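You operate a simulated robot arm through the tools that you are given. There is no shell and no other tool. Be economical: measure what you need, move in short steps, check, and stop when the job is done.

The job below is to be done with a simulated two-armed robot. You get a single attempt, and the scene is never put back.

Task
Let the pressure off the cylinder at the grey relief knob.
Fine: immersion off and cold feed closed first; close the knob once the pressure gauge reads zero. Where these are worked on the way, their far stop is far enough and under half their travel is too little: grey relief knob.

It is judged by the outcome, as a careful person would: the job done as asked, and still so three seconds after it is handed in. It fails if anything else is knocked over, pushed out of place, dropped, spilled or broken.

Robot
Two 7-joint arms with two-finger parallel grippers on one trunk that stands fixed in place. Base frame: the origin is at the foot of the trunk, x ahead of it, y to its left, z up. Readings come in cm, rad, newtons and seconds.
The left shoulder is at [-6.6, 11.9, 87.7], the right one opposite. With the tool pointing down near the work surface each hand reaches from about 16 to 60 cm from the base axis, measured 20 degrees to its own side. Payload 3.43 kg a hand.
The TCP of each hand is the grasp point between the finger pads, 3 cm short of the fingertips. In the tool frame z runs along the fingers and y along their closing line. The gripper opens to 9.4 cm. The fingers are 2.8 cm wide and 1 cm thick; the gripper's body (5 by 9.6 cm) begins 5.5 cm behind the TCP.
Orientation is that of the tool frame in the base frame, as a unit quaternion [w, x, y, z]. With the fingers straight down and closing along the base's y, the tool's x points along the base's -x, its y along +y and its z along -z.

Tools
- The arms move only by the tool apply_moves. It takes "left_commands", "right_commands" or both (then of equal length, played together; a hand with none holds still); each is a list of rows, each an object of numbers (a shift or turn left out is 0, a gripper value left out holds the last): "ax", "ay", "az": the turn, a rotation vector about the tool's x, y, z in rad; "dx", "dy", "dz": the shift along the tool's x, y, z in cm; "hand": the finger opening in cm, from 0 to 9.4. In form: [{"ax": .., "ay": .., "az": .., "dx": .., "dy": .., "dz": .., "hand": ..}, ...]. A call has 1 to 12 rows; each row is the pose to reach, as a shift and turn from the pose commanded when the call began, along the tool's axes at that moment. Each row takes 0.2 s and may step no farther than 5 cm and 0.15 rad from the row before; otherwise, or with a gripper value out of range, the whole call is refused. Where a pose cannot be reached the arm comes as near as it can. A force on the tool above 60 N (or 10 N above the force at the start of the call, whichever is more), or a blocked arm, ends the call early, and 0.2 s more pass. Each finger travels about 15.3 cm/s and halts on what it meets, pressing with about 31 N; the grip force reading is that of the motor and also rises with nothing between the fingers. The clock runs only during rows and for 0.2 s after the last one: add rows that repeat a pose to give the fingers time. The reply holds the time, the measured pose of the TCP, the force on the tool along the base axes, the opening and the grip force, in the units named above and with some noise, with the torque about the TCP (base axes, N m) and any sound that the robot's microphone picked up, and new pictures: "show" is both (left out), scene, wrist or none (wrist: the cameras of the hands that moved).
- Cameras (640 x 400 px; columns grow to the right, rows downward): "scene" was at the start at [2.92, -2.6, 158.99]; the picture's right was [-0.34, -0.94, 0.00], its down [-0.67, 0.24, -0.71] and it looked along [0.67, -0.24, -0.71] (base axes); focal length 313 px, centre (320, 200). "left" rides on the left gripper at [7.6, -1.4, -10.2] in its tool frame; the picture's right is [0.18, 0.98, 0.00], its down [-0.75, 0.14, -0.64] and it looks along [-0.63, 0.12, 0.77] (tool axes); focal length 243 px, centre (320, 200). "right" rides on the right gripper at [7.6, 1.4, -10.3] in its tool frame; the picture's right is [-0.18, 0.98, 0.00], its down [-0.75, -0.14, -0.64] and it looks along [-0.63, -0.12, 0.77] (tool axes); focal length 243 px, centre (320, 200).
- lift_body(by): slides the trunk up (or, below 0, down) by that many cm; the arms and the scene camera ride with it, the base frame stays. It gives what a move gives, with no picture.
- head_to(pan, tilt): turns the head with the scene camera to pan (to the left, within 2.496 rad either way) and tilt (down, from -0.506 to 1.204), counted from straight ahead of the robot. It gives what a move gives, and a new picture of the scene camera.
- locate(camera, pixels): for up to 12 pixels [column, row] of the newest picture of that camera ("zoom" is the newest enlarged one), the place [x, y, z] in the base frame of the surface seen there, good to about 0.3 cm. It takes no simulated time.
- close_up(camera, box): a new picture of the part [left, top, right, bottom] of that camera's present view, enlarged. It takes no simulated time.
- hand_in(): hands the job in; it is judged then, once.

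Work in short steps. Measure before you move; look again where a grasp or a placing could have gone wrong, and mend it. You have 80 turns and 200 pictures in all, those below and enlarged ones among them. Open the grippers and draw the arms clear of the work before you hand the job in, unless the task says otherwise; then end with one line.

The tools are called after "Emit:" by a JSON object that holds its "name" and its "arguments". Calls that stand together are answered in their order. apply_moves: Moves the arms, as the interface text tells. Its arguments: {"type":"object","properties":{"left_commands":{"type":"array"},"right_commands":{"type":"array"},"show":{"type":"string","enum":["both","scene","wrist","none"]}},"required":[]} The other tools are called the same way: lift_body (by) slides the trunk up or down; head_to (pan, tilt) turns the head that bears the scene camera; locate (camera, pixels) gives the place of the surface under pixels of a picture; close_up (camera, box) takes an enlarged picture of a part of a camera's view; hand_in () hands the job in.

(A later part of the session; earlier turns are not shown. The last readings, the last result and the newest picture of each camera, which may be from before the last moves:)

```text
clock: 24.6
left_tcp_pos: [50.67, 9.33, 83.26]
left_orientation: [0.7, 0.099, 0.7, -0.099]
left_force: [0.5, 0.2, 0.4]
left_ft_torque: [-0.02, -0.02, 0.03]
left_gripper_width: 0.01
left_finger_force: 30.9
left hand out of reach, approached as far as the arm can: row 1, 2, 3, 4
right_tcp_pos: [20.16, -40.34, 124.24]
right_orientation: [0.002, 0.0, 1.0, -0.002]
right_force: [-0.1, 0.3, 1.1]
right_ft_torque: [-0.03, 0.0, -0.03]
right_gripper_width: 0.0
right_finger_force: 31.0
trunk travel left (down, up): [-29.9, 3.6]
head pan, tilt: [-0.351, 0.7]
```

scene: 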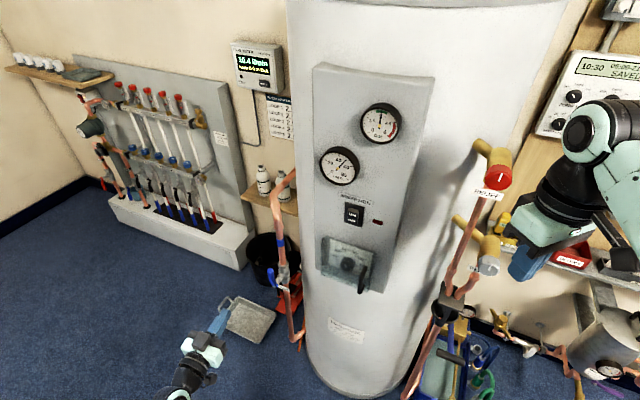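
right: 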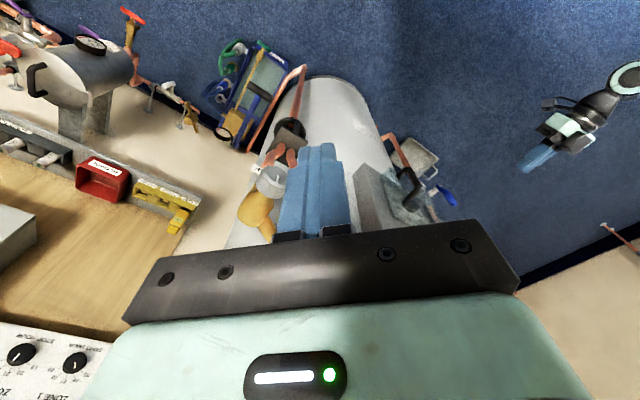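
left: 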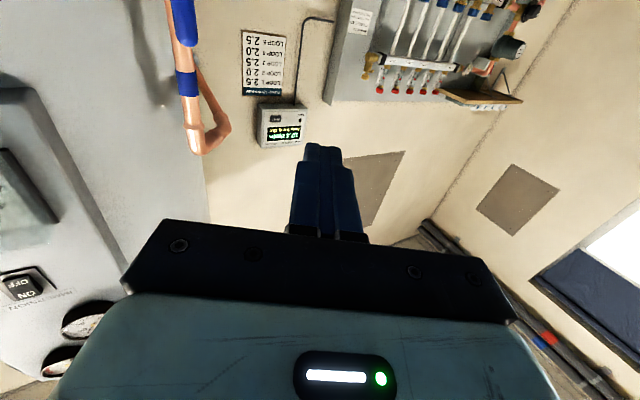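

Reach got shorter, so the limit is the wrist pitch rather than length. I tilt the hand 45° down and extend toward (62,-3,83).

Emit:
{"name": "apply_moves", "arguments": {"left_commands": [{"ay": 0.13}, {"ay": 0.26}, {"ay": 0.39, "dy": -1, "dz": 2}, {"ay": 0.52, "dy": -2, "dz": 4}, {"ay": 0.65, "dy": -3.5, "dz": 6}, {"ay": 0.785, "dy": -5, "dz": 8}, {"ay": 0.785, "dy": -6.5, "dz": 10}, {"ay": 0.785, "dy": -7.5, "dz": 12}, {"ay": 0.785, "dy": -8.6, "dz": 14.3}], "show": "both"}}

```text
clock: 26.6
left_tcp_pos: [49.73, 11.98, 83.1]
left_orientation: [0.379, 0.128, 0.915, -0.053]
left_force: [-0.1, 0.4, 0.2]
left_ft_torque: [0.01, 0.0, 0.02]
left_gripper_width: 0.01
left_finger_force: 30.8
left hand out of reach, approached as far as the arm can: row 3, 4, 5, 6, 7, 8, 9
right_tcp_pos: [20.21, -40.27, 124.23]
right_orientation: [0.001, -0.001, 1.0, -0.001]
right_force: [0.4, 0.4, -0.5]
right_ft_torque: [0.0, -0.02, 0.02]
right_gripper_width: 0.01
right_finger_force: 30.7
trunk travel left (down, up): [-29.9, 3.6]
head pan, tilt: [-0.351, 0.7]
```

scene: 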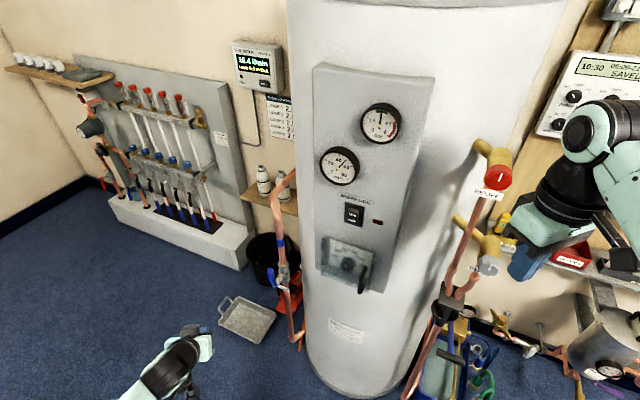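
left: 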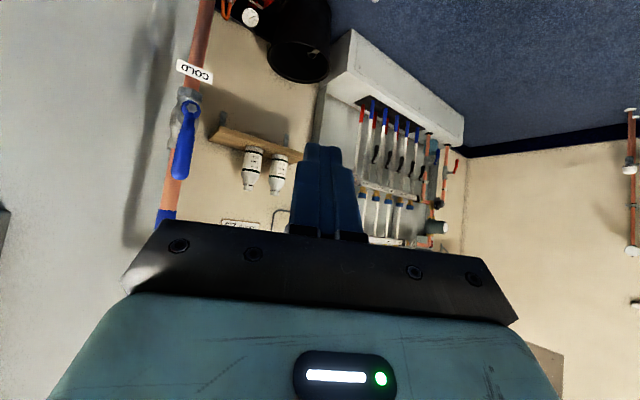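

Still short. I turn the head to see the left arm's posture.

Emit:
{"name": "head_to", "arguments": {"pan": 0.35, "tilt": 1.1}}

```text
clock: 27.7
left_tcp_pos: [49.62, 11.99, 83.08]
left_orientation: [0.38, 0.128, 0.915, -0.054]
left_force: [-0.1, -0.2, 0.3]
left_ft_torque: [0.0, -0.01, -0.02]
left_gripper_width: 0.03
left_finger_force: 30.9
right_tcp_pos: [20.06, -40.31, 124.24]
right_orientation: [0.001, 0.0, 1.0, -0.001]
right_force: [-0.6, 0.1, 0.4]
right_ft_torque: [-0.04, 0.03, -0.02]
right_gripper_width: 0.0
right_finger_force: 30.7
trunk travel left (down, up): [-29.9, 3.6]
head pan, tilt: [0.351, 1.1]
```

scene: 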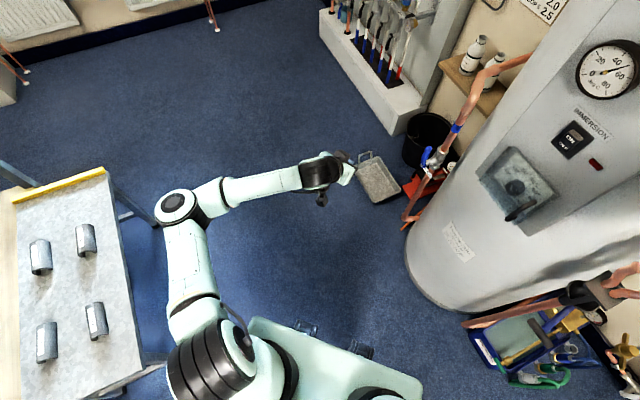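

The elbow is swung out with plenty of stretch left, so it's a joint-limit posture. I test moving up and forward to free it.

Emit:
{"name": "apply_moves", "arguments": {"left_commands": [{"dx": -3.1, "dy": -1.4, "dz": 0.3}, {"dx": -6.3, "dy": -2.8, "dz": 0.6}, {"dx": -9.4, "dy": -4.1, "dz": 1}, {"dx": -12.6, "dy": -5.5, "dz": 1.3}], "show": "scene"}}

```text
clock: 28.7
left_tcp_pos: [49.47, 12.0, 84.48]
left_orientation: [0.381, 0.127, 0.914, -0.054]
left_force: [0.0, 0.4, 0.4]
left_ft_torque: [-0.04, 0.01, 0.01]
left_gripper_width: 0.02
left_finger_force: 31.0
left hand out of reach, approached as far as the arm can: row 1, 2, 3, 4
right_tcp_pos: [20.17, -40.32, 124.2]
right_orientation: [0.001, 0.0, 1.0, -0.001]
right_force: [-0.3, 0.2, 0.9]
right_ft_torque: [-0.03, 0.05, 0.01]
right_gripper_width: 0.0
right_finger_force: 31.3
trunk travel left (down, up): [-29.9, 3.6]
head pan, tilt: [0.351, 1.1]
```

scene: 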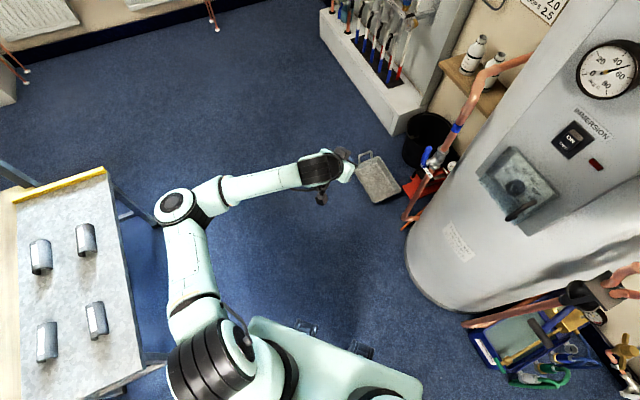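

It's stuck at that limit; I retrace to the pointing-down posture near (32,8,115) to come in along another path.

Emit:
{"name": "apply_moves", "arguments": {"left_commands": [{"dx": -1.2, "dy": -0.9, "dz": -3.6, "ax": -0.012, "ay": 0.087, "az": -0.029}, {"dx": -2.3, "dy": -1.9, "dz": -7.3, "ax": -0.025, "ay": 0.174, "az": -0.058}, {"dx": -3.5, "dy": -2.9, "dz": -10.9, "ax": -0.037, "ay": 0.262, "az": -0.087}, {"dx": -4.7, "dy": -3.8, "dz": -14.5, "ax": -0.049, "ay": 0.349, "az": -0.116}, {"dx": -5.8, "dy": -4.8, "dz": -18.2, "ax": -0.062, "ay": 0.436, "az": -0.146}, {"dx": -7, "dy": -5.7, "dz": -21.8, "ax": -0.074, "ay": 0.523, "az": -0.175}, {"dx": -8.2, "dy": -6.7, "dz": -25.4, "ax": -0.086, "ay": 0.61, "az": -0.204}, {"dx": -9.3, "dy": -7.6, "dz": -29.1, "ax": -0.099, "ay": 0.698, "az": -0.233}, {"dx": -10.5, "dy": -8.6, "dz": -32.7, "ax": -0.111, "ay": 0.785, "az": -0.262}], "show": "scene"}}

```text
clock: 30.7
left_tcp_pos: [34.71, 14.31, 112.32]
left_orientation: [0.089, 0.029, 0.996, -0.012]
left_force: [0.3, -0.4, 0.2]
left_ft_torque: [0.01, 0.0, -0.04]
left_gripper_width: 0.0
left_finger_force: 31.0
left hand out of reach, approached as far as the arm can: row 1, 2, 3, 4, 5, 6, 7, 8, 9
right_tcp_pos: [20.21, -40.04, 124.32]
right_orientation: [0.001, 0.0, 1.0, -0.002]
right_force: [0.3, -0.1, 0.0]
right_ft_torque: [-0.02, 0.01, 0.03]
right_gripper_width: 0.01
right_finger_force: 31.1
trunk travel left (down, up): [-29.9, 3.6]
head pan, tilt: [0.351, 1.1]
```

scene: 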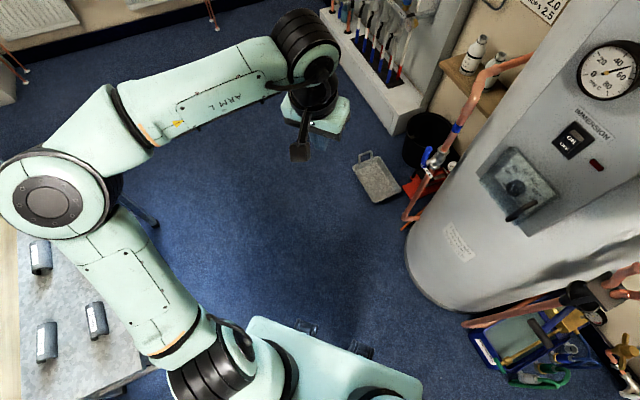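

Close to pointing down now. I finish returning to the starting left pose (30,0,126) to reset the elbow.

Emit:
{"name": "apply_moves", "arguments": {"left_commands": [{"dx": 0.5, "dy": -2, "dz": -2, "ay": 0.09, "az": -0.03}, {"dx": 1, "dy": -5, "dz": -4, "ay": 0.178, "az": -0.058}, {"dx": 1.5, "dy": -8, "dz": -7, "ay": 0.178, "az": -0.058}, {"dx": 2, "dy": -11, "dz": -10, "ay": 0.178, "az": -0.058}, {"dx": 2, "dy": -14, "dz": -14, "ay": 0.178, "az": -0.058}, {"dx": 2, "dy": -14, "dz": -14, "ay": 0.178, "az": -0.058}], "show": "scene"}}

```text
clock: 32.1
left_tcp_pos: [30.83, 18.2, 118.48]
left_orientation: [0.045, 0.002, 0.999, -0.02]
left_force: [-0.1, 1.3, 0.3]
left_ft_torque: [0.01, 0.0, -0.01]
left_gripper_width: 0.0
left_finger_force: 31.3
left hand out of reach, approached as far as the arm can: row 1, 2, 3, 4, 5, 6
right_tcp_pos: [20.1, -40.29, 124.25]
right_orientation: [0.002, 0.0, 1.0, 0.0]
right_force: [0.6, -0.9, 0.0]
right_ft_torque: [-0.01, 0.0, 0.01]
right_gripper_width: 0.0
right_finger_force: 30.8
trunk travel left (down, up): [-29.9, 3.6]
head pan, tilt: [0.351, 1.1]
```

scene: 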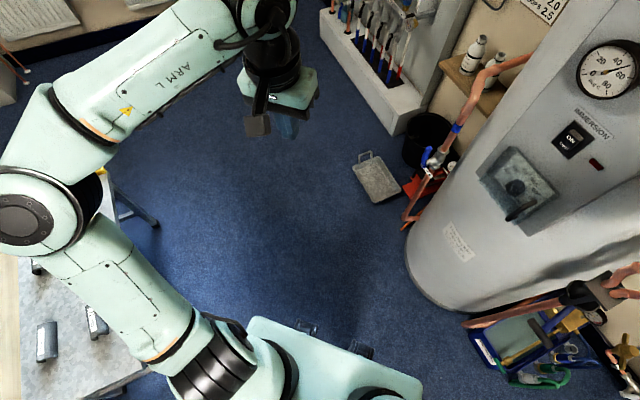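

The elbow is stuck wide out. I try moving outward and up, turning tool back exactly downward, then inward.

Emit:
{"name": "apply_moves", "arguments": {"left_commands": [{"dy": 3, "dz": -2, "ay": 0.09, "az": -0.04}, {"dy": 6, "dz": -4, "ay": 0.09, "az": -0.04}, {"dy": 9, "dz": -6, "ay": 0.09, "az": -0.04}, {"dy": 12, "dz": -8, "ay": 0.09, "az": -0.04}, {"dy": 12, "dx": 3, "dz": -8, "ay": 0.09, "az": -0.04}, {"dy": 9, "dx": 3, "dz": -8, "ay": 0.09, "az": -0.04}, {"dy": 6, "dx": 3, "dz": -8, "ay": 0.09, "az": -0.04}, {"dy": 3, "dx": 3, "dz": -8, "ay": 0.09, "az": -0.04}, {"dy": 0, "dx": 3, "dz": -8, "ay": 0.09, "az": -0.04}, {"dy": -4, "dx": 3, "dz": -8, "ay": 0.09, "az": -0.04}, {"dy": -8, "dx": 3, "dz": -8, "ay": 0.09, "az": -0.04}, {"dy": -12, "dx": 3, "dz": -8, "ay": 0.09, "az": -0.04}], "show": "scene"}}

```text
clock: 34.7
left_tcp_pos: [27.24, 6.41, 126.51]
left_orientation: [-0.001, -0.016, 1.0, -0.02]
left_force: [0.5, -0.3, 0.3]
left_ft_torque: [0.03, 0.0, -0.01]
left_gripper_width: 0.0
left_finger_force: 31.0
left hand out of reach, approached as far as the arm can: row 4
right_tcp_pos: [20.17, -40.46, 124.25]
right_orientation: [0.001, 0.0, 1.0, -0.001]
right_force: [-0.5, 0.1, 0.0]
right_ft_torque: [0.0, 0.0, -0.01]
right_gripper_width: 0.0
right_finger_force: 31.1
trunk travel left (down, up): [-29.9, 3.6]
head pan, tilt: [0.351, 1.1]
```

scene: 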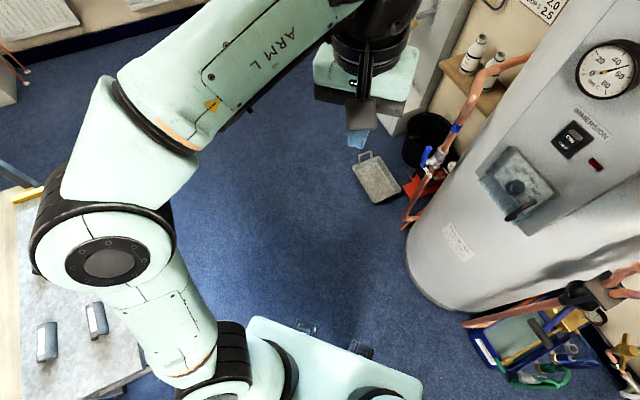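

Unstuck. Now I extend forward pointing down, toward about (48,3,112), watching for reach.

Emit:
{"name": "apply_moves", "arguments": {"left_commands": [{"dx": -4, "dy": -1, "dz": 2}, {"dx": -8, "dy": -2, "dz": 5}, {"dx": -12, "dy": -2, "dz": 8}, {"dx": -16, "dy": -3, "dz": 11}, {"dx": -20, "dy": -3, "dz": 14}], "show": "scene"}}

```text
refused: row 2 steps farther than a row can; nothing moved
```

One row stepped over 5 cm; I shorten the steps.

Emit:
{"name": "apply_moves", "arguments": {"left_commands": [{"dx": -3.4, "dy": -0.5, "dz": 2}, {"dx": -6.8, "dy": -1, "dz": 4.5}, {"dx": -10, "dy": -1.5, "dz": 7}, {"dx": -13.5, "dy": -2, "dz": 9.5}, {"dx": -17, "dy": -2.5, "dz": 12}, {"dx": -20, "dy": -3, "dz": 14.5}], "show": "scene"}}

```text
clock: 36.1
left_tcp_pos: [47.36, 3.81, 111.92]
left_orientation: [-0.002, -0.016, 1.0, -0.02]
left_force: [-0.1, 0.5, -0.5]
left_ft_torque: [0.03, 0.04, 0.01]
left_gripper_width: 0.0
left_finger_force: 30.4
right_tcp_pos: [20.11, -40.35, 124.06]
right_orientation: [0.0, 0.0, 1.0, 0.0]
right_force: [-0.2, 1.0, -0.2]
right_ft_torque: [0.01, 0.0, 0.01]
right_gripper_width: 0.0
right_finger_force: 30.7
trunk travel left (down, up): [-29.9, 3.6]
head pan, tilt: [0.351, 1.1]
```

scene: 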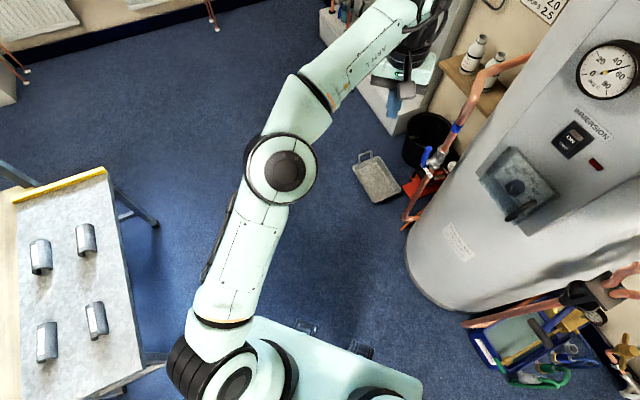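

Now well extended. I go on down toward (56,1,95), still pointing down.

Emit:
{"name": "apply_moves", "arguments": {"left_commands": [{"dx": -1.7, "dy": -0.6, "dz": 3.4}, {"dx": -3.4, "dy": -1.2, "dz": 6.8}, {"dx": -5.1, "dy": -1.8, "dz": 10.2}, {"dx": -6.8, "dy": -2.4, "dz": 13.6}, {"dx": -8.6, "dy": -3, "dz": 17}], "show": "both"}}

```text
clock: 37.3
left_tcp_pos: [54.0, 0.6, 94.64]
left_orientation: [-0.001, -0.016, 1.0, -0.021]
left_force: [-0.2, 0.5, -0.7]
left_ft_torque: [0.0, -0.01, 0.0]
left_gripper_width: 0.0
left_finger_force: 30.4
left hand out of reach, approached as far as the arm can: row 4, 5
right_tcp_pos: [20.08, -40.24, 124.11]
right_orientation: [0.001, 0.0, 1.0, -0.001]
right_force: [-0.2, 0.8, -1.3]
right_ft_torque: [0.02, 0.0, 0.04]
right_gripper_width: 0.01
right_finger_force: 31.3
trunk travel left (down, up): [-29.9, 3.6]
head pan, tilt: [0.351, 1.1]
```

scene: 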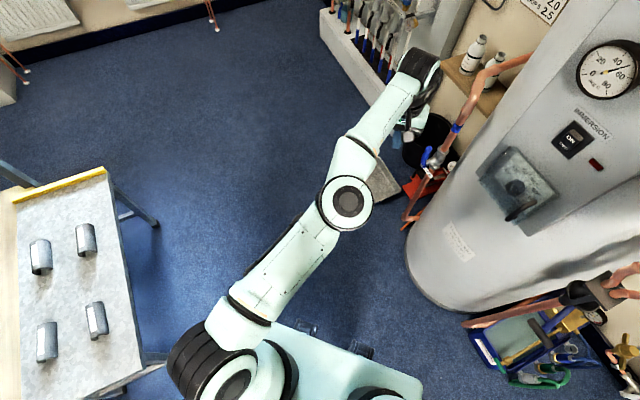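
left: 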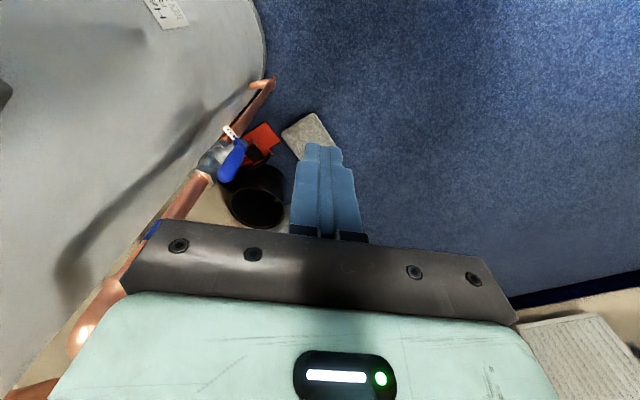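

The arm is now straight, so this is true reach; pitching the hand forward 45° will gain distance. Lever visible at (235,160). I pitch and turn while easing to (60,-1,86).

Emit:
{"name": "apply_moves", "arguments": {"left_commands": [{"ax": 0.0196, "ay": -0.111, "az": 0.0473}, {"ax": 0.039, "ay": -0.222, "az": 0.0946}, {"ax": 0.0587, "ay": -0.333, "az": 0.142, "dx": -1, "dz": 1}, {"ax": 0.0783, "ay": -0.444, "az": 0.189, "dx": -2, "dy": -0.4, "dz": 3}, {"ax": 0.098, "ay": -0.555, "az": 0.2364, "dx": -3.5, "dy": -0.8, "dz": 5}, {"ax": 0.1174, "ay": -0.666, "az": 0.2837, "dx": -5, "dy": -1.2, "dz": 7}, {"ax": 0.137, "ay": -0.777, "az": 0.331, "dx": -6, "dy": -1.6, "dz": 8.6}], "show": "both"}}

```text
clock: 38.9
left_tcp_pos: [68.07, -5.1, 88.02]
left_orientation: [0.377, 0.112, 0.917, -0.063]
left_force: [-6.6, -12.6, -4.7]
left_ft_torque: [0.58, -0.66, 0.71]
left_gripper_width: 0.0
left_finger_force: 30.9
left hand out of reach, approached as far as the arm can: row 1, 2, 3, 4, 5, 6, 7
right_tcp_pos: [20.18, -39.6, 124.51]
right_orientation: [0.002, -0.001, 1.0, -0.004]
right_force: [0.3, 3.0, 1.4]
right_ft_torque: [-0.2, 0.05, 0.02]
right_gripper_width: 0.0
right_finger_force: 30.5
trunk travel left (down, up): [-29.9, 3.6]
head pan, tilt: [0.351, 1.1]
```

scene: 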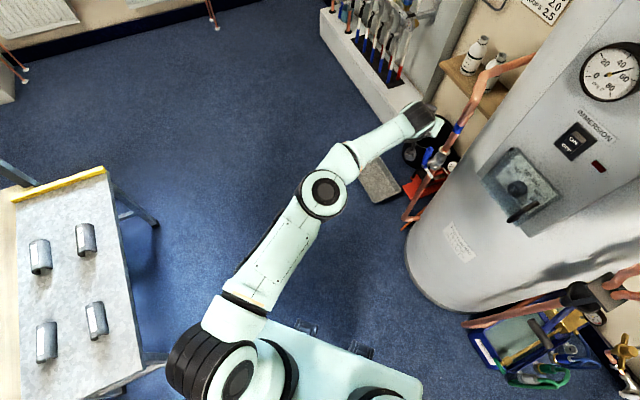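
left: 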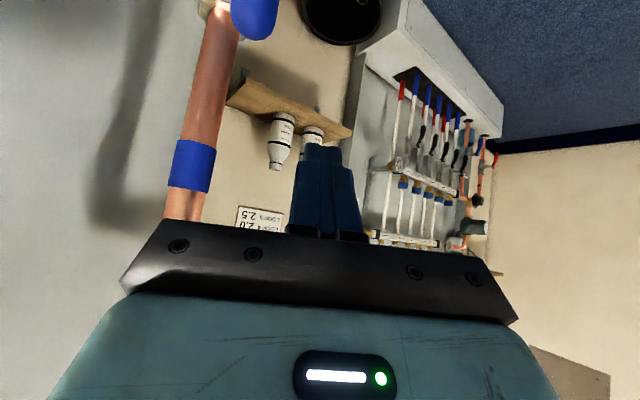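

The hand overshot to (68,-5,88) and there's a contact force (~15 N). I back off along the tool axis at once.

Emit:
{"name": "apply_moves", "arguments": {"left_commands": [{"dz": -3}, {"dz": -6}], "show": "both"}}

Emit:
{"name": "head_to", "arguments": {"pan": -0.15, "tilt": 0.85}}

Emit:
{"name": "close_up", "arguments": {"camera": "scene", "box": [240, 100, 400, 300]}}

```text
clock: 39.5
left_tcp_pos: [56.03, 0.61, 90.53]
left_orientation: [0.382, 0.137, 0.911, -0.078]
left_force: [-0.4, -1.0, 0.3]
left_ft_torque: [0.04, -0.03, -0.01]
left_gripper_width: 0.02
left_finger_force: 31.0
left hand out of reach, approached as far as the arm can: row 1
right_tcp_pos: [19.98, -40.62, 124.05]
right_orientation: [0.001, 0.0, 1.0, 0.001]
right_force: [-0.5, -1.0, 0.1]
right_ft_torque: [0.11, -0.02, -0.01]
right_gripper_width: 0.0
right_finger_force: 31.5
trunk travel left (down, up): [-29.9, 3.6]
head pan, tilt: [0.351, 1.1]
```

scene: 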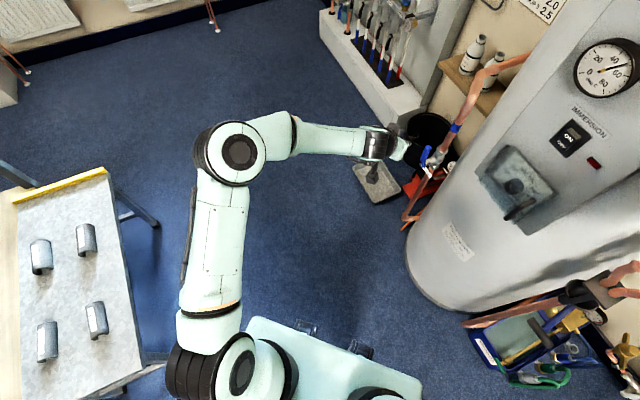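
left: 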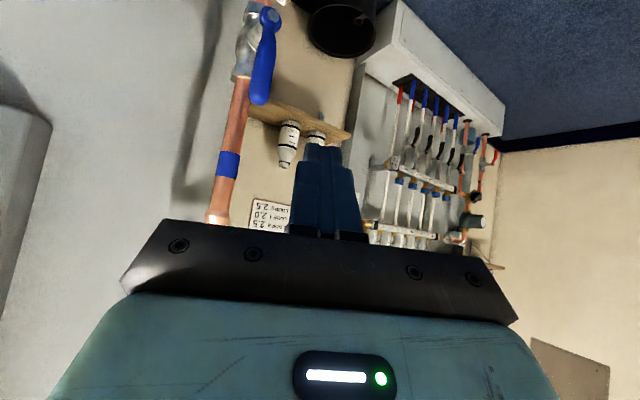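

```text
clock: 40.4
left_tcp_pos: [56.23, 0.78, 90.48]
left_orientation: [0.382, 0.137, 0.91, -0.079]
left_force: [0.7, -0.2, 0.4]
left_ft_torque: [0.02, 0.0, 0.02]
left_gripper_width: 0.0
left_finger_force: 31.0
right_tcp_pos: [20.0, -40.25, 124.24]
right_orientation: [0.001, 0.0, 1.0, -0.001]
right_force: [1.0, 0.5, -0.3]
right_ft_torque: [-0.04, 0.01, 0.0]
right_gripper_width: 0.0
right_finger_force: 31.1
trunk travel left (down, up): [-29.9, 3.6]
head pan, tilt: [-0.15, 0.85]
```

scene: 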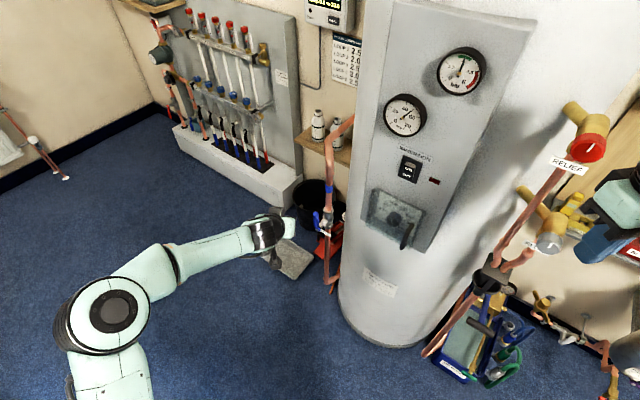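

```text
2.00 times, centred on (320, 200) of scene
```

zoom: 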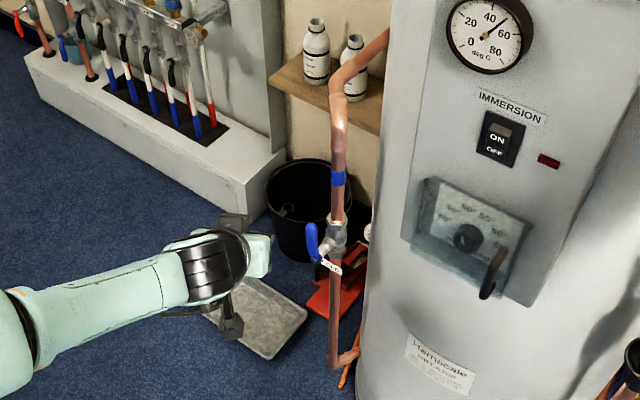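

Nothing was disturbed (bottles upright, lever unchanged). I locate the lever from the left wrist camera.

Emit:
{"name": "locate", "arguments": {"camera": "left", "pixels": [[260, 100], [262, 85], [265, 60], [267, 40], [270, 15], [245, 50], [228, 165], [218, 210], [320, 145], [275, 60], [256, 70]]}}

Emit:
{"name": "close_up", "arguments": {"camera": "left", "box": [180, 0, 340, 120]}}

```text
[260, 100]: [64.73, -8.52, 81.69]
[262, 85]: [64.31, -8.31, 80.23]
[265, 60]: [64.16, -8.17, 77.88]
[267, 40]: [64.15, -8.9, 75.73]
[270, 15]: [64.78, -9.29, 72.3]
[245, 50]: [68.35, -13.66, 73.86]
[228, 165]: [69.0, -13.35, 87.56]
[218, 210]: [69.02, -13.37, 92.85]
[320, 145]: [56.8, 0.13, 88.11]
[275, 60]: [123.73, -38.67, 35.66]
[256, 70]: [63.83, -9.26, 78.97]
```

```text
3.33 times, centred on (260, 60) of left
```

zoom: 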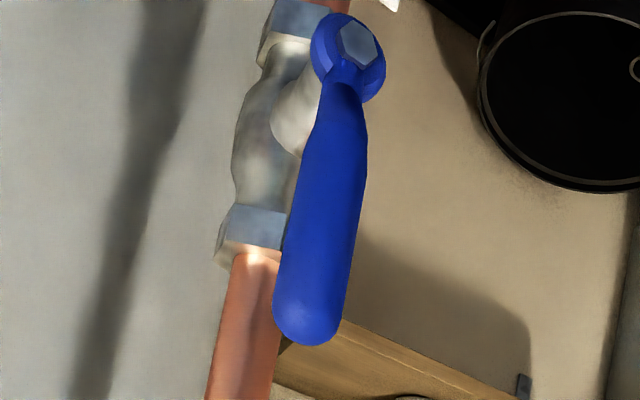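

Lever axis at about (64.8,-9,72–82), pivot z≈72. I ease the closed fingers toward its left side in two stages; first part now.

Emit:
{"name": "apply_moves", "arguments": {"left_commands": [{"dx": -0.2, "dy": -0.3, "dz": 2}, {"dx": -0.3, "dy": -0.6, "dz": 4}, {"dx": -0.5, "dy": -1.2, "dz": 6}, {"dx": -0.6, "dy": -1.6, "dz": 8}], "show": "wrist"}}

```text
clock: 41.4
left_tcp_pos: [61.29, -3.27, 85.29]
left_orientation: [0.381, 0.137, 0.911, -0.078]
left_force: [0.3, 0.8, 0.4]
left_ft_torque: [0.02, 0.01, -0.03]
left_gripper_width: 0.02
left_finger_force: 31.2
right_tcp_pos: [20.03, -40.28, 124.13]
right_orientation: [0.001, 0.0, 1.0, 0.0]
right_force: [-0.4, -0.2, 0.4]
right_ft_torque: [0.0, 0.04, 0.01]
right_gripper_width: 0.01
right_finger_force: 30.6
trunk travel left (down, up): [-29.9, 3.6]
head pan, tilt: [-0.15, 0.85]
```

left: 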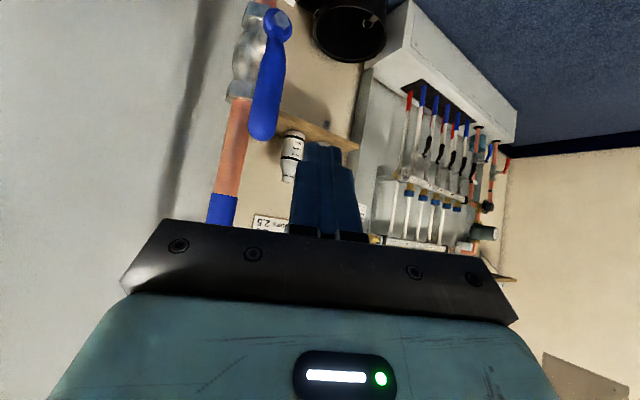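

Tracking well. I complete the approach to the lever's left side.

Emit:
{"name": "apply_moves", "arguments": {"left_commands": [{"dx": -0.1, "dy": -0.2, "dz": 2}, {"dx": -0.2, "dy": -0.3, "dz": 4}, {"dx": -0.4, "dy": -0.5, "dz": 6}, {"dx": -0.5, "dy": -0.7, "dz": 7.5}], "show": "wrist"}}

Emit:
{"name": "close_up", "arguments": {"camera": "scene", "box": [260, 140, 380, 290]}}

```text
clock: 42.4
left_tcp_pos: [66.34, -5.68, 80.39]
left_orientation: [0.381, 0.138, 0.911, -0.079]
left_force: [0.9, -0.8, 0.0]
left_ft_torque: [0.0, -0.02, 0.02]
left_gripper_width: 0.0
left_finger_force: 30.9
right_tcp_pos: [20.14, -40.29, 124.16]
right_orientation: [0.001, 0.0, 1.0, -0.002]
right_force: [-0.7, 0.6, -0.7]
right_ft_torque: [0.02, 0.03, -0.01]
right_gripper_width: 0.01
right_finger_force: 31.4
trunk travel left (down, up): [-29.9, 3.6]
head pan, tilt: [-0.15, 0.85]
```

left: 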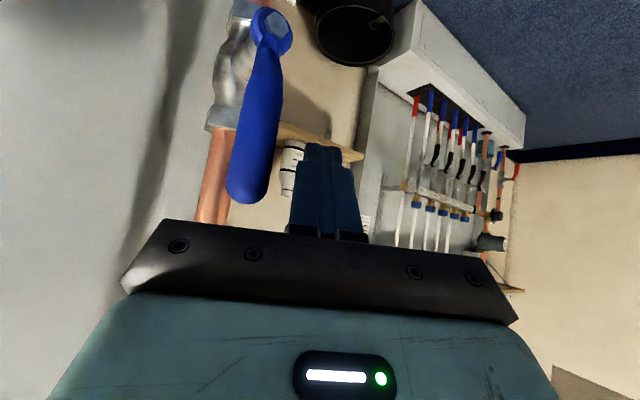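

```text
2.67 times, centred on (320, 215) of scene
```

zoom: 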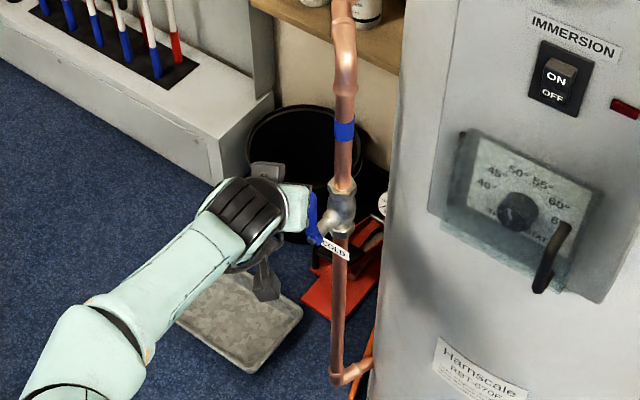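

Fingers sit on the lever's left. I push it sideways to the right (clockwise, normal closing sense) and watch the force.

Emit:
{"name": "apply_moves", "arguments": {"left_commands": [{"dx": 0.35, "dy": -0.88, "dz": -0.31}, {"dx": 0.7, "dy": -1.76, "dz": -0.63}, {"dx": 0.97, "dy": -2.4, "dz": -0.87}, {"dx": 1.23, "dy": -3.08, "dz": -1.1}, {"dx": 1.45, "dy": -3.7, "dz": -1.35}, {"dx": 1.68, "dy": -4.4, "dz": -1.64}], "show": "wrist"}}

Emit:
{"name": "close_up", "arguments": {"camera": "scene", "box": [260, 140, 380, 290]}}

```text
clock: 43.8
left_tcp_pos: [62.95, -9.36, 80.56]
left_orientation: [0.381, 0.138, 0.911, -0.08]
left_force: [1.5, -0.3, -0.2]
left_ft_torque: [-0.02, 0.0, 0.02]
left_gripper_width: 0.0
left_finger_force: 31.7
right_tcp_pos: [20.1, -40.31, 124.15]
right_orientation: [0.002, -0.001, 1.0, 0.0]
right_force: [0.3, 0.2, -0.1]
right_ft_torque: [0.02, -0.01, 0.03]
right_gripper_width: 0.0
right_finger_force: 30.8
trunk travel left (down, up): [-29.9, 3.6]
head pan, tilt: [-0.15, 0.85]
```

left: 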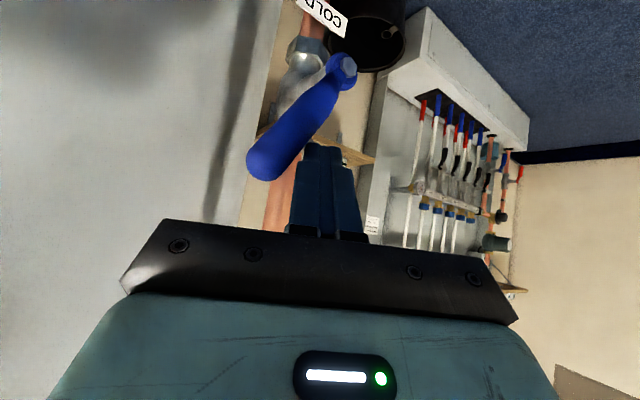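

```text
2.67 times, centred on (320, 215) of scene
```

zoom: 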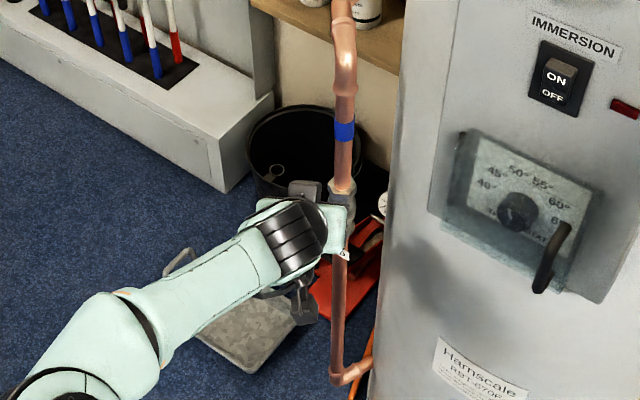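

The lever is turning easily to the right (about 35°). I continue along the arc, pushing right then down.

Emit:
{"name": "apply_moves", "arguments": {"left_commands": [{"dx": 0.6, "dy": -1.31, "dz": -0.4}, {"dx": 1.38, "dy": -2.17, "dz": -0.3}, {"dx": 2.1, "dy": -2.9, "dz": -0.13}, {"dx": 2.79, "dy": -3.49, "dz": 0.04}, {"dx": 3.5, "dy": -4, "dz": 0.4}, {"dx": 4.26, "dy": -4.44, "dz": 0.73}, {"dx": 5, "dy": -4.8, "dz": 1.2}, {"dx": 5.76, "dy": -5.08, "dz": 1.66}], "show": "wrist"}}

Emit:
{"name": "close_up", "arguments": {"camera": "left", "box": [200, 0, 420, 180]}}

```text
clock: 45.6
left_tcp_pos: [58.65, -13.14, 75.87]
left_orientation: [0.385, 0.137, 0.909, -0.078]
left_force: [-7.0, 10.0, 21.5]
left_ft_torque: [0.21, -0.02, -0.03]
left_gripper_width: 0.02
left_finger_force: 30.6
right_tcp_pos: [19.87, -40.15, 124.38]
right_orientation: [0.003, -0.001, 1.0, -0.003]
right_force: [0.4, 0.8, 0.9]
right_ft_torque: [-0.01, 0.01, 0.03]
right_gripper_width: 0.0
right_finger_force: 31.0
trunk travel left (down, up): [-29.9, 3.6]
head pan, tilt: [-0.15, 0.85]
```

left: 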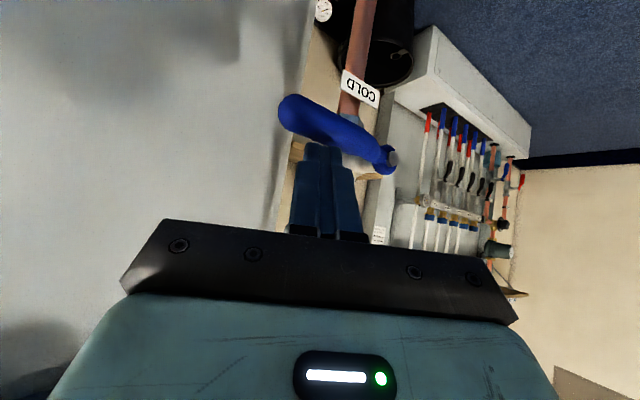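

```text
2.22 times, centred on (310, 90) of left
```

zoom: 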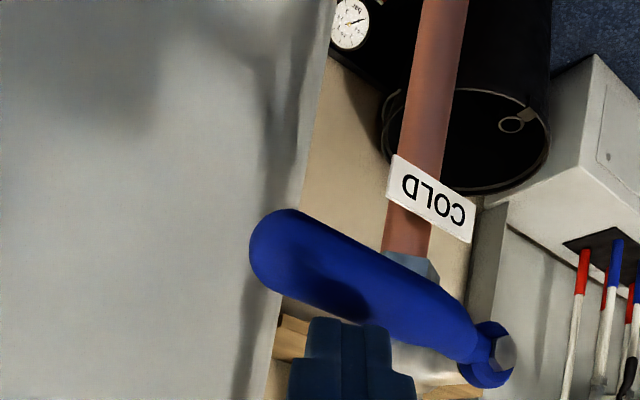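

Resistance of about 25 N appeared. I check the lever angle by locating its end and pivot.

Emit:
{"name": "locate", "arguments": {"camera": "zoom", "pixels": [[262, 240], [300, 240], [350, 270], [400, 300], [450, 325], [495, 350]]}}

```text
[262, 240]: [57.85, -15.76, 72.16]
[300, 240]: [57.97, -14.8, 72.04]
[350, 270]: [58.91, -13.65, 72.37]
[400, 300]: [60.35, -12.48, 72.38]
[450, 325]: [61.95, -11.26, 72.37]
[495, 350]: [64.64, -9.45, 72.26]
```

The lever is horizontal (end z 72.1, pivot z 72.3): cold feed closed at its stop. I lift the left hand off and retreat.

Emit:
{"name": "apply_moves", "arguments": {"left_commands": [{"dx": -1.8, "dz": -1.7}, {"dx": -3.6, "dz": -3.5}, {"dx": -3.6, "dz": -7}, {"dx": -3.6, "dy": 2, "dz": -10.5}, {"dx": -4.6, "dy": 5, "dz": -13}, {"dx": -6.6, "dy": 8, "dz": -15}, {"dx": -8.6, "dy": 11, "dz": -17}, {"dx": -10.6, "dy": 14, "dz": -19}], "show": "scene"}}

Emit:
{"name": "close_up", "arguments": {"camera": "scene", "box": [280, 140, 400, 290]}}

```text
clock: 47.4
left_tcp_pos: [57.31, 2.44, 95.81]
left_orientation: [0.38, 0.138, 0.911, -0.081]
left_force: [0.2, -0.8, -0.6]
left_ft_torque: [-0.02, 0.02, -0.03]
left_gripper_width: 0.0
left_finger_force: 30.9
right_tcp_pos: [20.19, -40.16, 124.11]
right_orientation: [0.002, 0.001, 1.0, -0.001]
right_force: [-0.4, 0.9, 0.2]
right_ft_torque: [-0.07, -0.01, 0.01]
right_gripper_width: 0.0
right_finger_force: 30.7
trunk travel left (down, up): [-29.9, 3.6]
head pan, tilt: [-0.15, 0.85]
```

scene: 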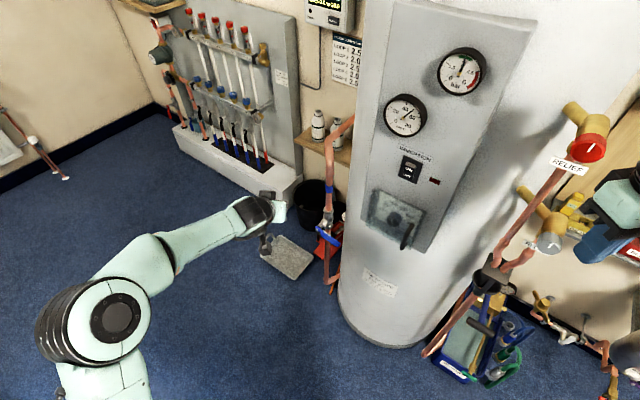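

```text
2.67 times, centred on (340, 215) of scene
```

zoom: 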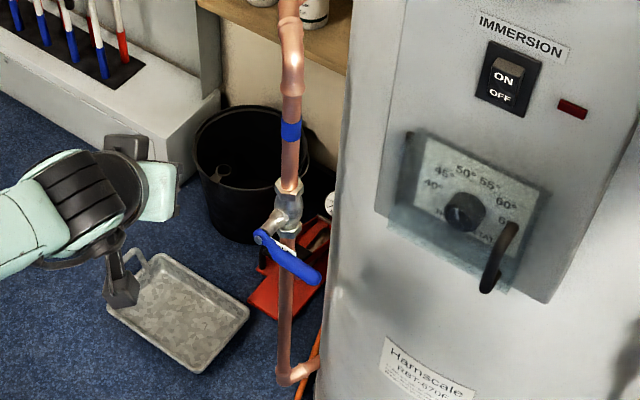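

Lever closed. I park the left hand further back and shift the right hand to (14,-34), then lower the trunk 18 cm so the right hand can point level at the knob.

Emit:
{"name": "apply_moves", "arguments": {"left_commands": [{"dy": 1, "dz": -3}, {"dy": 2.5, "dz": -6}, {"dy": 3.6, "dz": -9}, {"dy": 4.7, "dz": -12.8}], "right_commands": [{"dx": 1.5, "dy": 1.5}, {"dx": 3, "dy": 3}, {"dx": 4.5, "dy": 4.5}, {"dx": 6, "dy": 6}], "show": "none"}}

Emit:
{"name": "lift_body", "arguments": {"by": -18}}

Emit:
{"name": "head_to", "arguments": {"pan": -0.8, "tilt": 0.6}}

```text
clock: 48.4
left_tcp_pos: [49.99, 10.17, 104.41]
left_orientation: [0.381, 0.137, 0.911, -0.078]
left_force: [-0.2, 0.4, 0.2]
left_ft_torque: [0.02, -0.01, -0.06]
left_gripper_width: 0.01
left_finger_force: 31.2
right_tcp_pos: [14.1, -34.09, 124.28]
right_orientation: [0.003, 0.0, 1.0, 0.0]
right_force: [-0.2, 1.1, 0.0]
right_ft_torque: [-0.03, 0.01, 0.03]
right_gripper_width: 0.0
right_finger_force: 31.0
trunk travel left (down, up): [-29.9, 3.6]
head pan, tilt: [-0.15, 0.85]
```

```text
clock: 50.4
left_tcp_pos: [50.08, 10.12, 86.44]
left_orientation: [0.382, 0.138, 0.91, -0.08]
left_force: [-0.2, -0.9, -0.5]
left_ft_torque: [-0.04, -0.01, 0.0]
left_gripper_width: 0.03
left_finger_force: 30.6
right_tcp_pos: [14.14, -34.23, 106.06]
right_orientation: [0.001, -0.001, 1.0, -0.001]
right_force: [0.6, 0.0, -0.1]
right_ft_torque: [0.0, 0.01, 0.02]
right_gripper_width: 0.0
right_finger_force: 31.1
trunk travel left (down, up): [-11.9, 21.6]
head pan, tilt: [-0.15, 0.85]
```

```text
clock: 51.5
left_tcp_pos: [50.15, 10.2, 86.46]
left_orientation: [0.38, 0.138, 0.911, -0.079]
left_force: [0.3, -0.1, 0.0]
left_ft_torque: [0.01, 0.01, 0.03]
left_gripper_width: 0.03
left_finger_force: 31.2
right_tcp_pos: [14.0, -34.12, 106.01]
right_orientation: [0.001, 0.0, 1.0, -0.002]
right_force: [-0.3, -0.3, -0.1]
right_ft_torque: [0.01, -0.01, 0.01]
right_gripper_width: 0.03
right_finger_force: 30.7
trunk travel left (down, up): [-11.9, 21.6]
head pan, tilt: [-0.799, 0.6]
```

scene: 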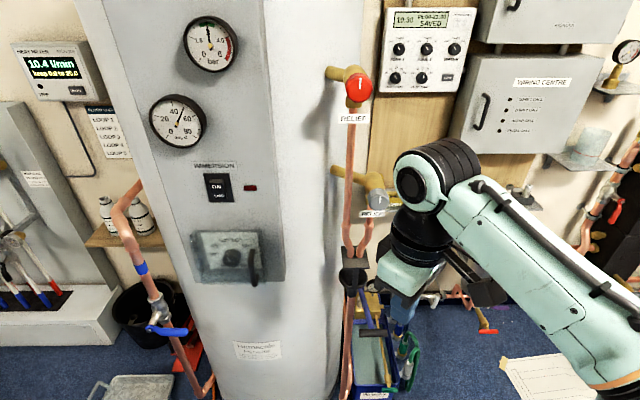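

The knob is at (377,200), clear of the hand. I rotate the right hand to point level at the knob, opening the fingers, ending about 7 cm before its face.

Emit:
{"name": "apply_moves", "arguments": {"right_commands": [{"ax": 0.0437, "ay": -0.1254, "az": 0.0437, "hand": 7.5}, {"ax": 0.0873, "ay": -0.2508, "az": 0.0873}, {"ax": 0.131, "ay": -0.3762, "az": 0.131}, {"ax": 0.1747, "ay": -0.5017, "az": 0.1747}, {"ax": 0.2183, "ay": -0.6271, "az": 0.2183}, {"ax": 0.262, "ay": -0.7525, "az": 0.262, "dx": -1, "dy": -1, "dz": -1}, {"ax": 0.3057, "ay": -0.8779, "az": 0.3057, "dx": -2, "dy": -2, "dz": -2}, {"ax": 0.3493, "ay": -1.0033, "az": 0.3493, "dx": -3, "dy": -3, "dz": -3}, {"ax": 0.393, "ay": -1.1287, "az": 0.393, "dx": -4, "dy": -4, "dz": -4}, {"ax": 0.4367, "ay": -1.2542, "az": 0.4367, "dx": -5, "dy": -5, "dz": -4.5}, {"ax": 0.4803, "ay": -1.3796, "az": 0.4803, "dx": -5, "dy": -6, "dz": -4.5}, {"ax": 0.524, "ay": -1.505, "az": 0.524, "dx": -5, "dy": -6.5, "dz": -4.5}], "show": "both"}}

```text
clock: 54.1
left_tcp_pos: [50.16, 10.11, 86.47]
left_orientation: [0.38, 0.138, 0.911, -0.08]
left_force: [1.1, 0.3, 0.4]
left_ft_torque: [0.02, 0.0, 0.01]
left_gripper_width: 0.02
left_finger_force: 30.9
right_tcp_pos: [19.14, -40.61, 110.56]
right_orientation: [0.669, 0.232, 0.666, -0.233]
right_force: [-0.9, 0.5, -0.1]
right_ft_torque: [0.0, -0.01, 0.01]
right_gripper_width: 7.51
right_finger_force: 0.0
trunk travel left (down, up): [-11.9, 21.6]
head pan, tilt: [-0.799, 0.6]
```

scene: 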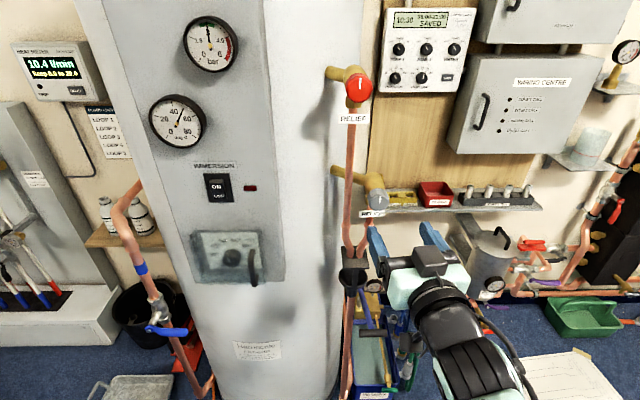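
right: 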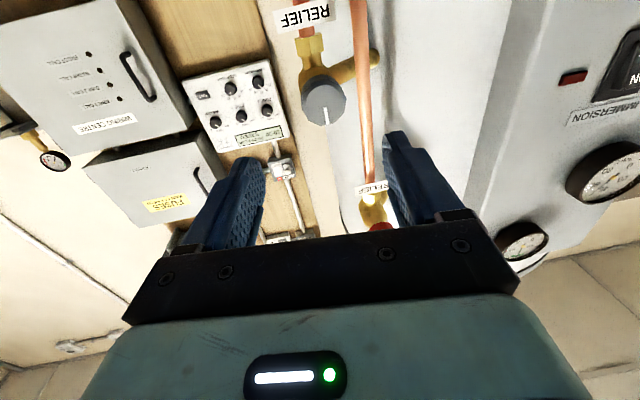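

The pose is exact. I measure the knob closely from both cameras.

Emit:
{"name": "close_up", "arguments": {"camera": "scene", "box": [340, 160, 420, 230]}}

Emit:
{"name": "locate", "arguments": {"camera": "zoom", "pixels": [[318, 230], [285, 238], [290, 200], [340, 195], [310, 262], [355, 230], [310, 195], [290, 120]]}}

Emit:
{"name": "locate", "arguments": {"camera": "right", "pixels": [[304, 100], [345, 100], [325, 82], [325, 118], [324, 105], [312, 88], [338, 88], [376, 60], [300, 20], [368, 120]]}}

Emit:
{"name": "close_up", "arguments": {"camera": "right", "box": [260, 0, 420, 150]}}

```text
5.71 times, centred on (380, 195) of scene
```

zoom: 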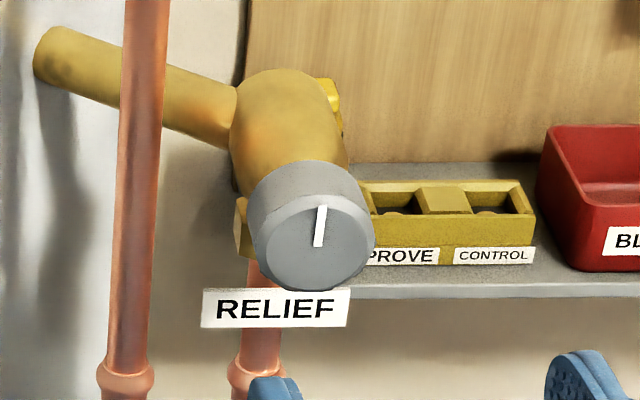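

```text
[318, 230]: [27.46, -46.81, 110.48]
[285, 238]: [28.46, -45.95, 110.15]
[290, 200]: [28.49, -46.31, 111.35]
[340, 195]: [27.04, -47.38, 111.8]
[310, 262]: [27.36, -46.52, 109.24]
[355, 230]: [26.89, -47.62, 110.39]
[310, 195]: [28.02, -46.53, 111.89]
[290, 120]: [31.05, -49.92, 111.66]
```

```text
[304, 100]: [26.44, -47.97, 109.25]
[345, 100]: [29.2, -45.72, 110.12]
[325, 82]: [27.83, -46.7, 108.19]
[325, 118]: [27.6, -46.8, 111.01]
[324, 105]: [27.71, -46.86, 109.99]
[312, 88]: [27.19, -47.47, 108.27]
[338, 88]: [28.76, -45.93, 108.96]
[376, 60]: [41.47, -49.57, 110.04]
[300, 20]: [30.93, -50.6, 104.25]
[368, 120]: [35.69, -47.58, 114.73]
```

```text
2.67 times, centred on (340, 75) of right
```

zoom: 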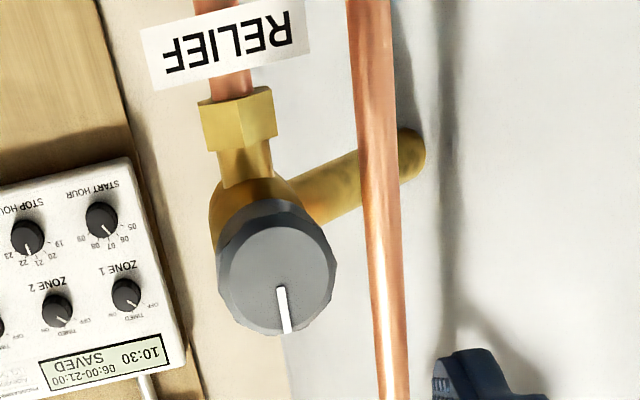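

Knob face centre is about (27.7,-46.9,110.0), diameter ~4.2 cm, pointer up. I advance with the fingers straddling it.

Emit:
{"name": "apply_moves", "arguments": {"right_commands": [{"dx": 0.3, "dy": 0.2, "dz": 2.5}, {"dx": 0.5, "dy": 0.4, "dz": 5}, {"dx": 0.5, "dy": 0.4, "dz": 7.5}, {"dx": 0.5, "dy": 0.4, "dz": 9.6}], "show": "both"}}

Emit:
{"name": "close_up", "arguments": {"camera": "right", "box": [180, 80, 480, 280]}}

Emit:
{"name": "close_up", "arguments": {"camera": "scene", "box": [340, 160, 440, 240]}}

```text
clock: 55.1
left_tcp_pos: [50.09, 10.14, 86.45]
left_orientation: [0.38, 0.137, 0.911, -0.079]
left_force: [-0.5, 0.7, 0.8]
left_ft_torque: [-0.04, 0.02, -0.04]
left_gripper_width: 0.01
left_finger_force: 31.0
right_tcp_pos: [26.82, -46.34, 110.08]
right_orientation: [0.668, 0.231, 0.668, -0.231]
right_force: [0.5, -0.8, -0.1]
right_ft_torque: [0.03, 0.04, 0.03]
right_gripper_width: 7.52
right_finger_force: 0.1
trunk travel left (down, up): [-11.9, 21.6]
head pan, tilt: [-0.799, 0.6]
```

scene: 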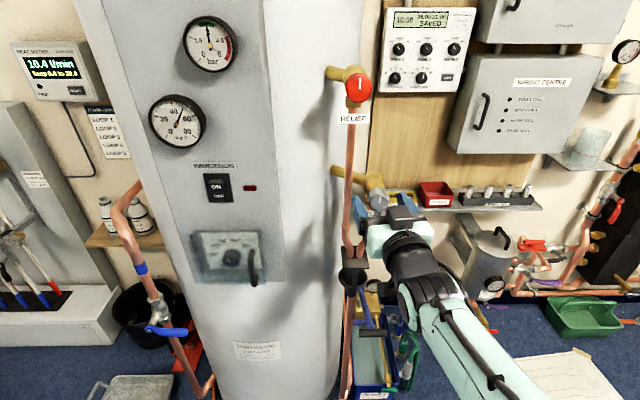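
right: 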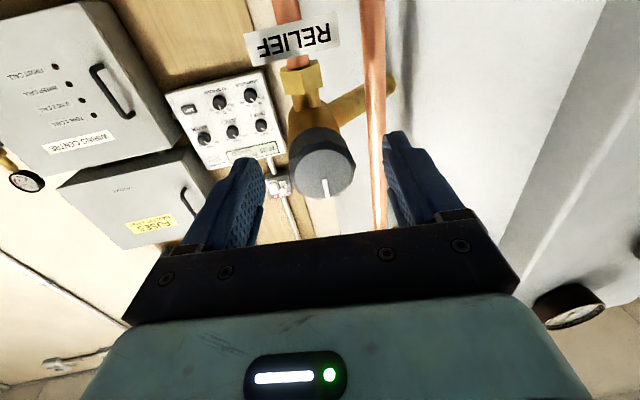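

```text
2.00 times, centred on (330, 180) of right
```

zoom: 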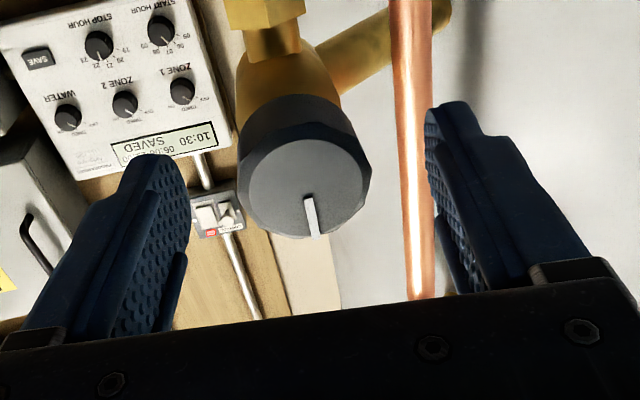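

```text
5.00 times, centred on (390, 200) of scene
```

zoom: 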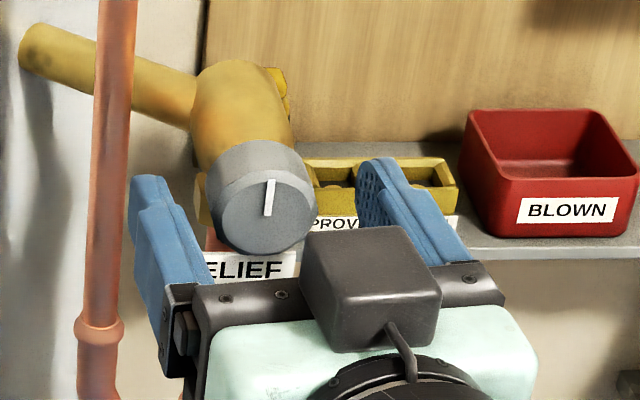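

The knob sits centred between the pads as computed. I close the fingers on it.

Emit:
{"name": "apply_moves", "arguments": {"right_commands": [{"hand": 3.5}, {"hand": 3.5}, {"hand": 3}, {"hand": 3}], "show": "wrist"}}

Emit:
{"name": "close_up", "arguments": {"camera": "right", "box": [220, 100, 420, 260]}}

```text
clock: 56.1
left_tcp_pos: [50.17, 10.27, 86.54]
left_orientation: [0.381, 0.138, 0.911, -0.08]
left_force: [-1.1, -0.5, 0.3]
left_ft_torque: [0.02, 0.04, -0.03]
left_gripper_width: 0.0
left_finger_force: 30.9
right_tcp_pos: [26.85, -46.31, 110.06]
right_orientation: [0.669, 0.231, 0.668, -0.232]
right_force: [3.4, 3.9, 0.7]
right_ft_torque: [-0.13, -0.13, -0.76]
right_gripper_width: 3.99
right_finger_force: 45.2
trunk travel left (down, up): [-11.9, 21.6]
head pan, tilt: [-0.799, 0.6]
```

right: 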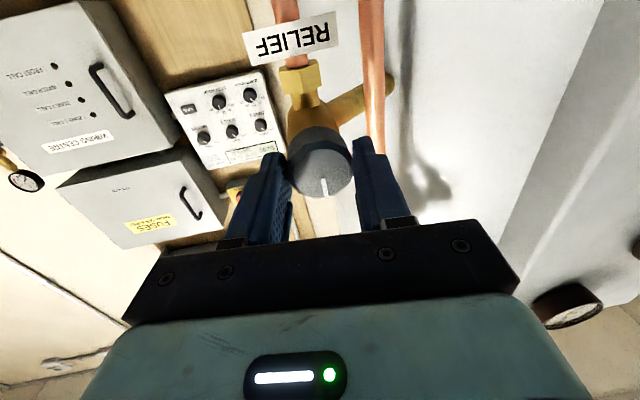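

```text
2.50 times, centred on (320, 180) of right
```

zoom: 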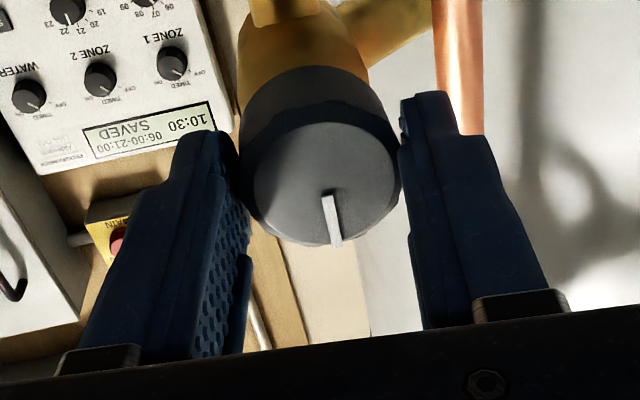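

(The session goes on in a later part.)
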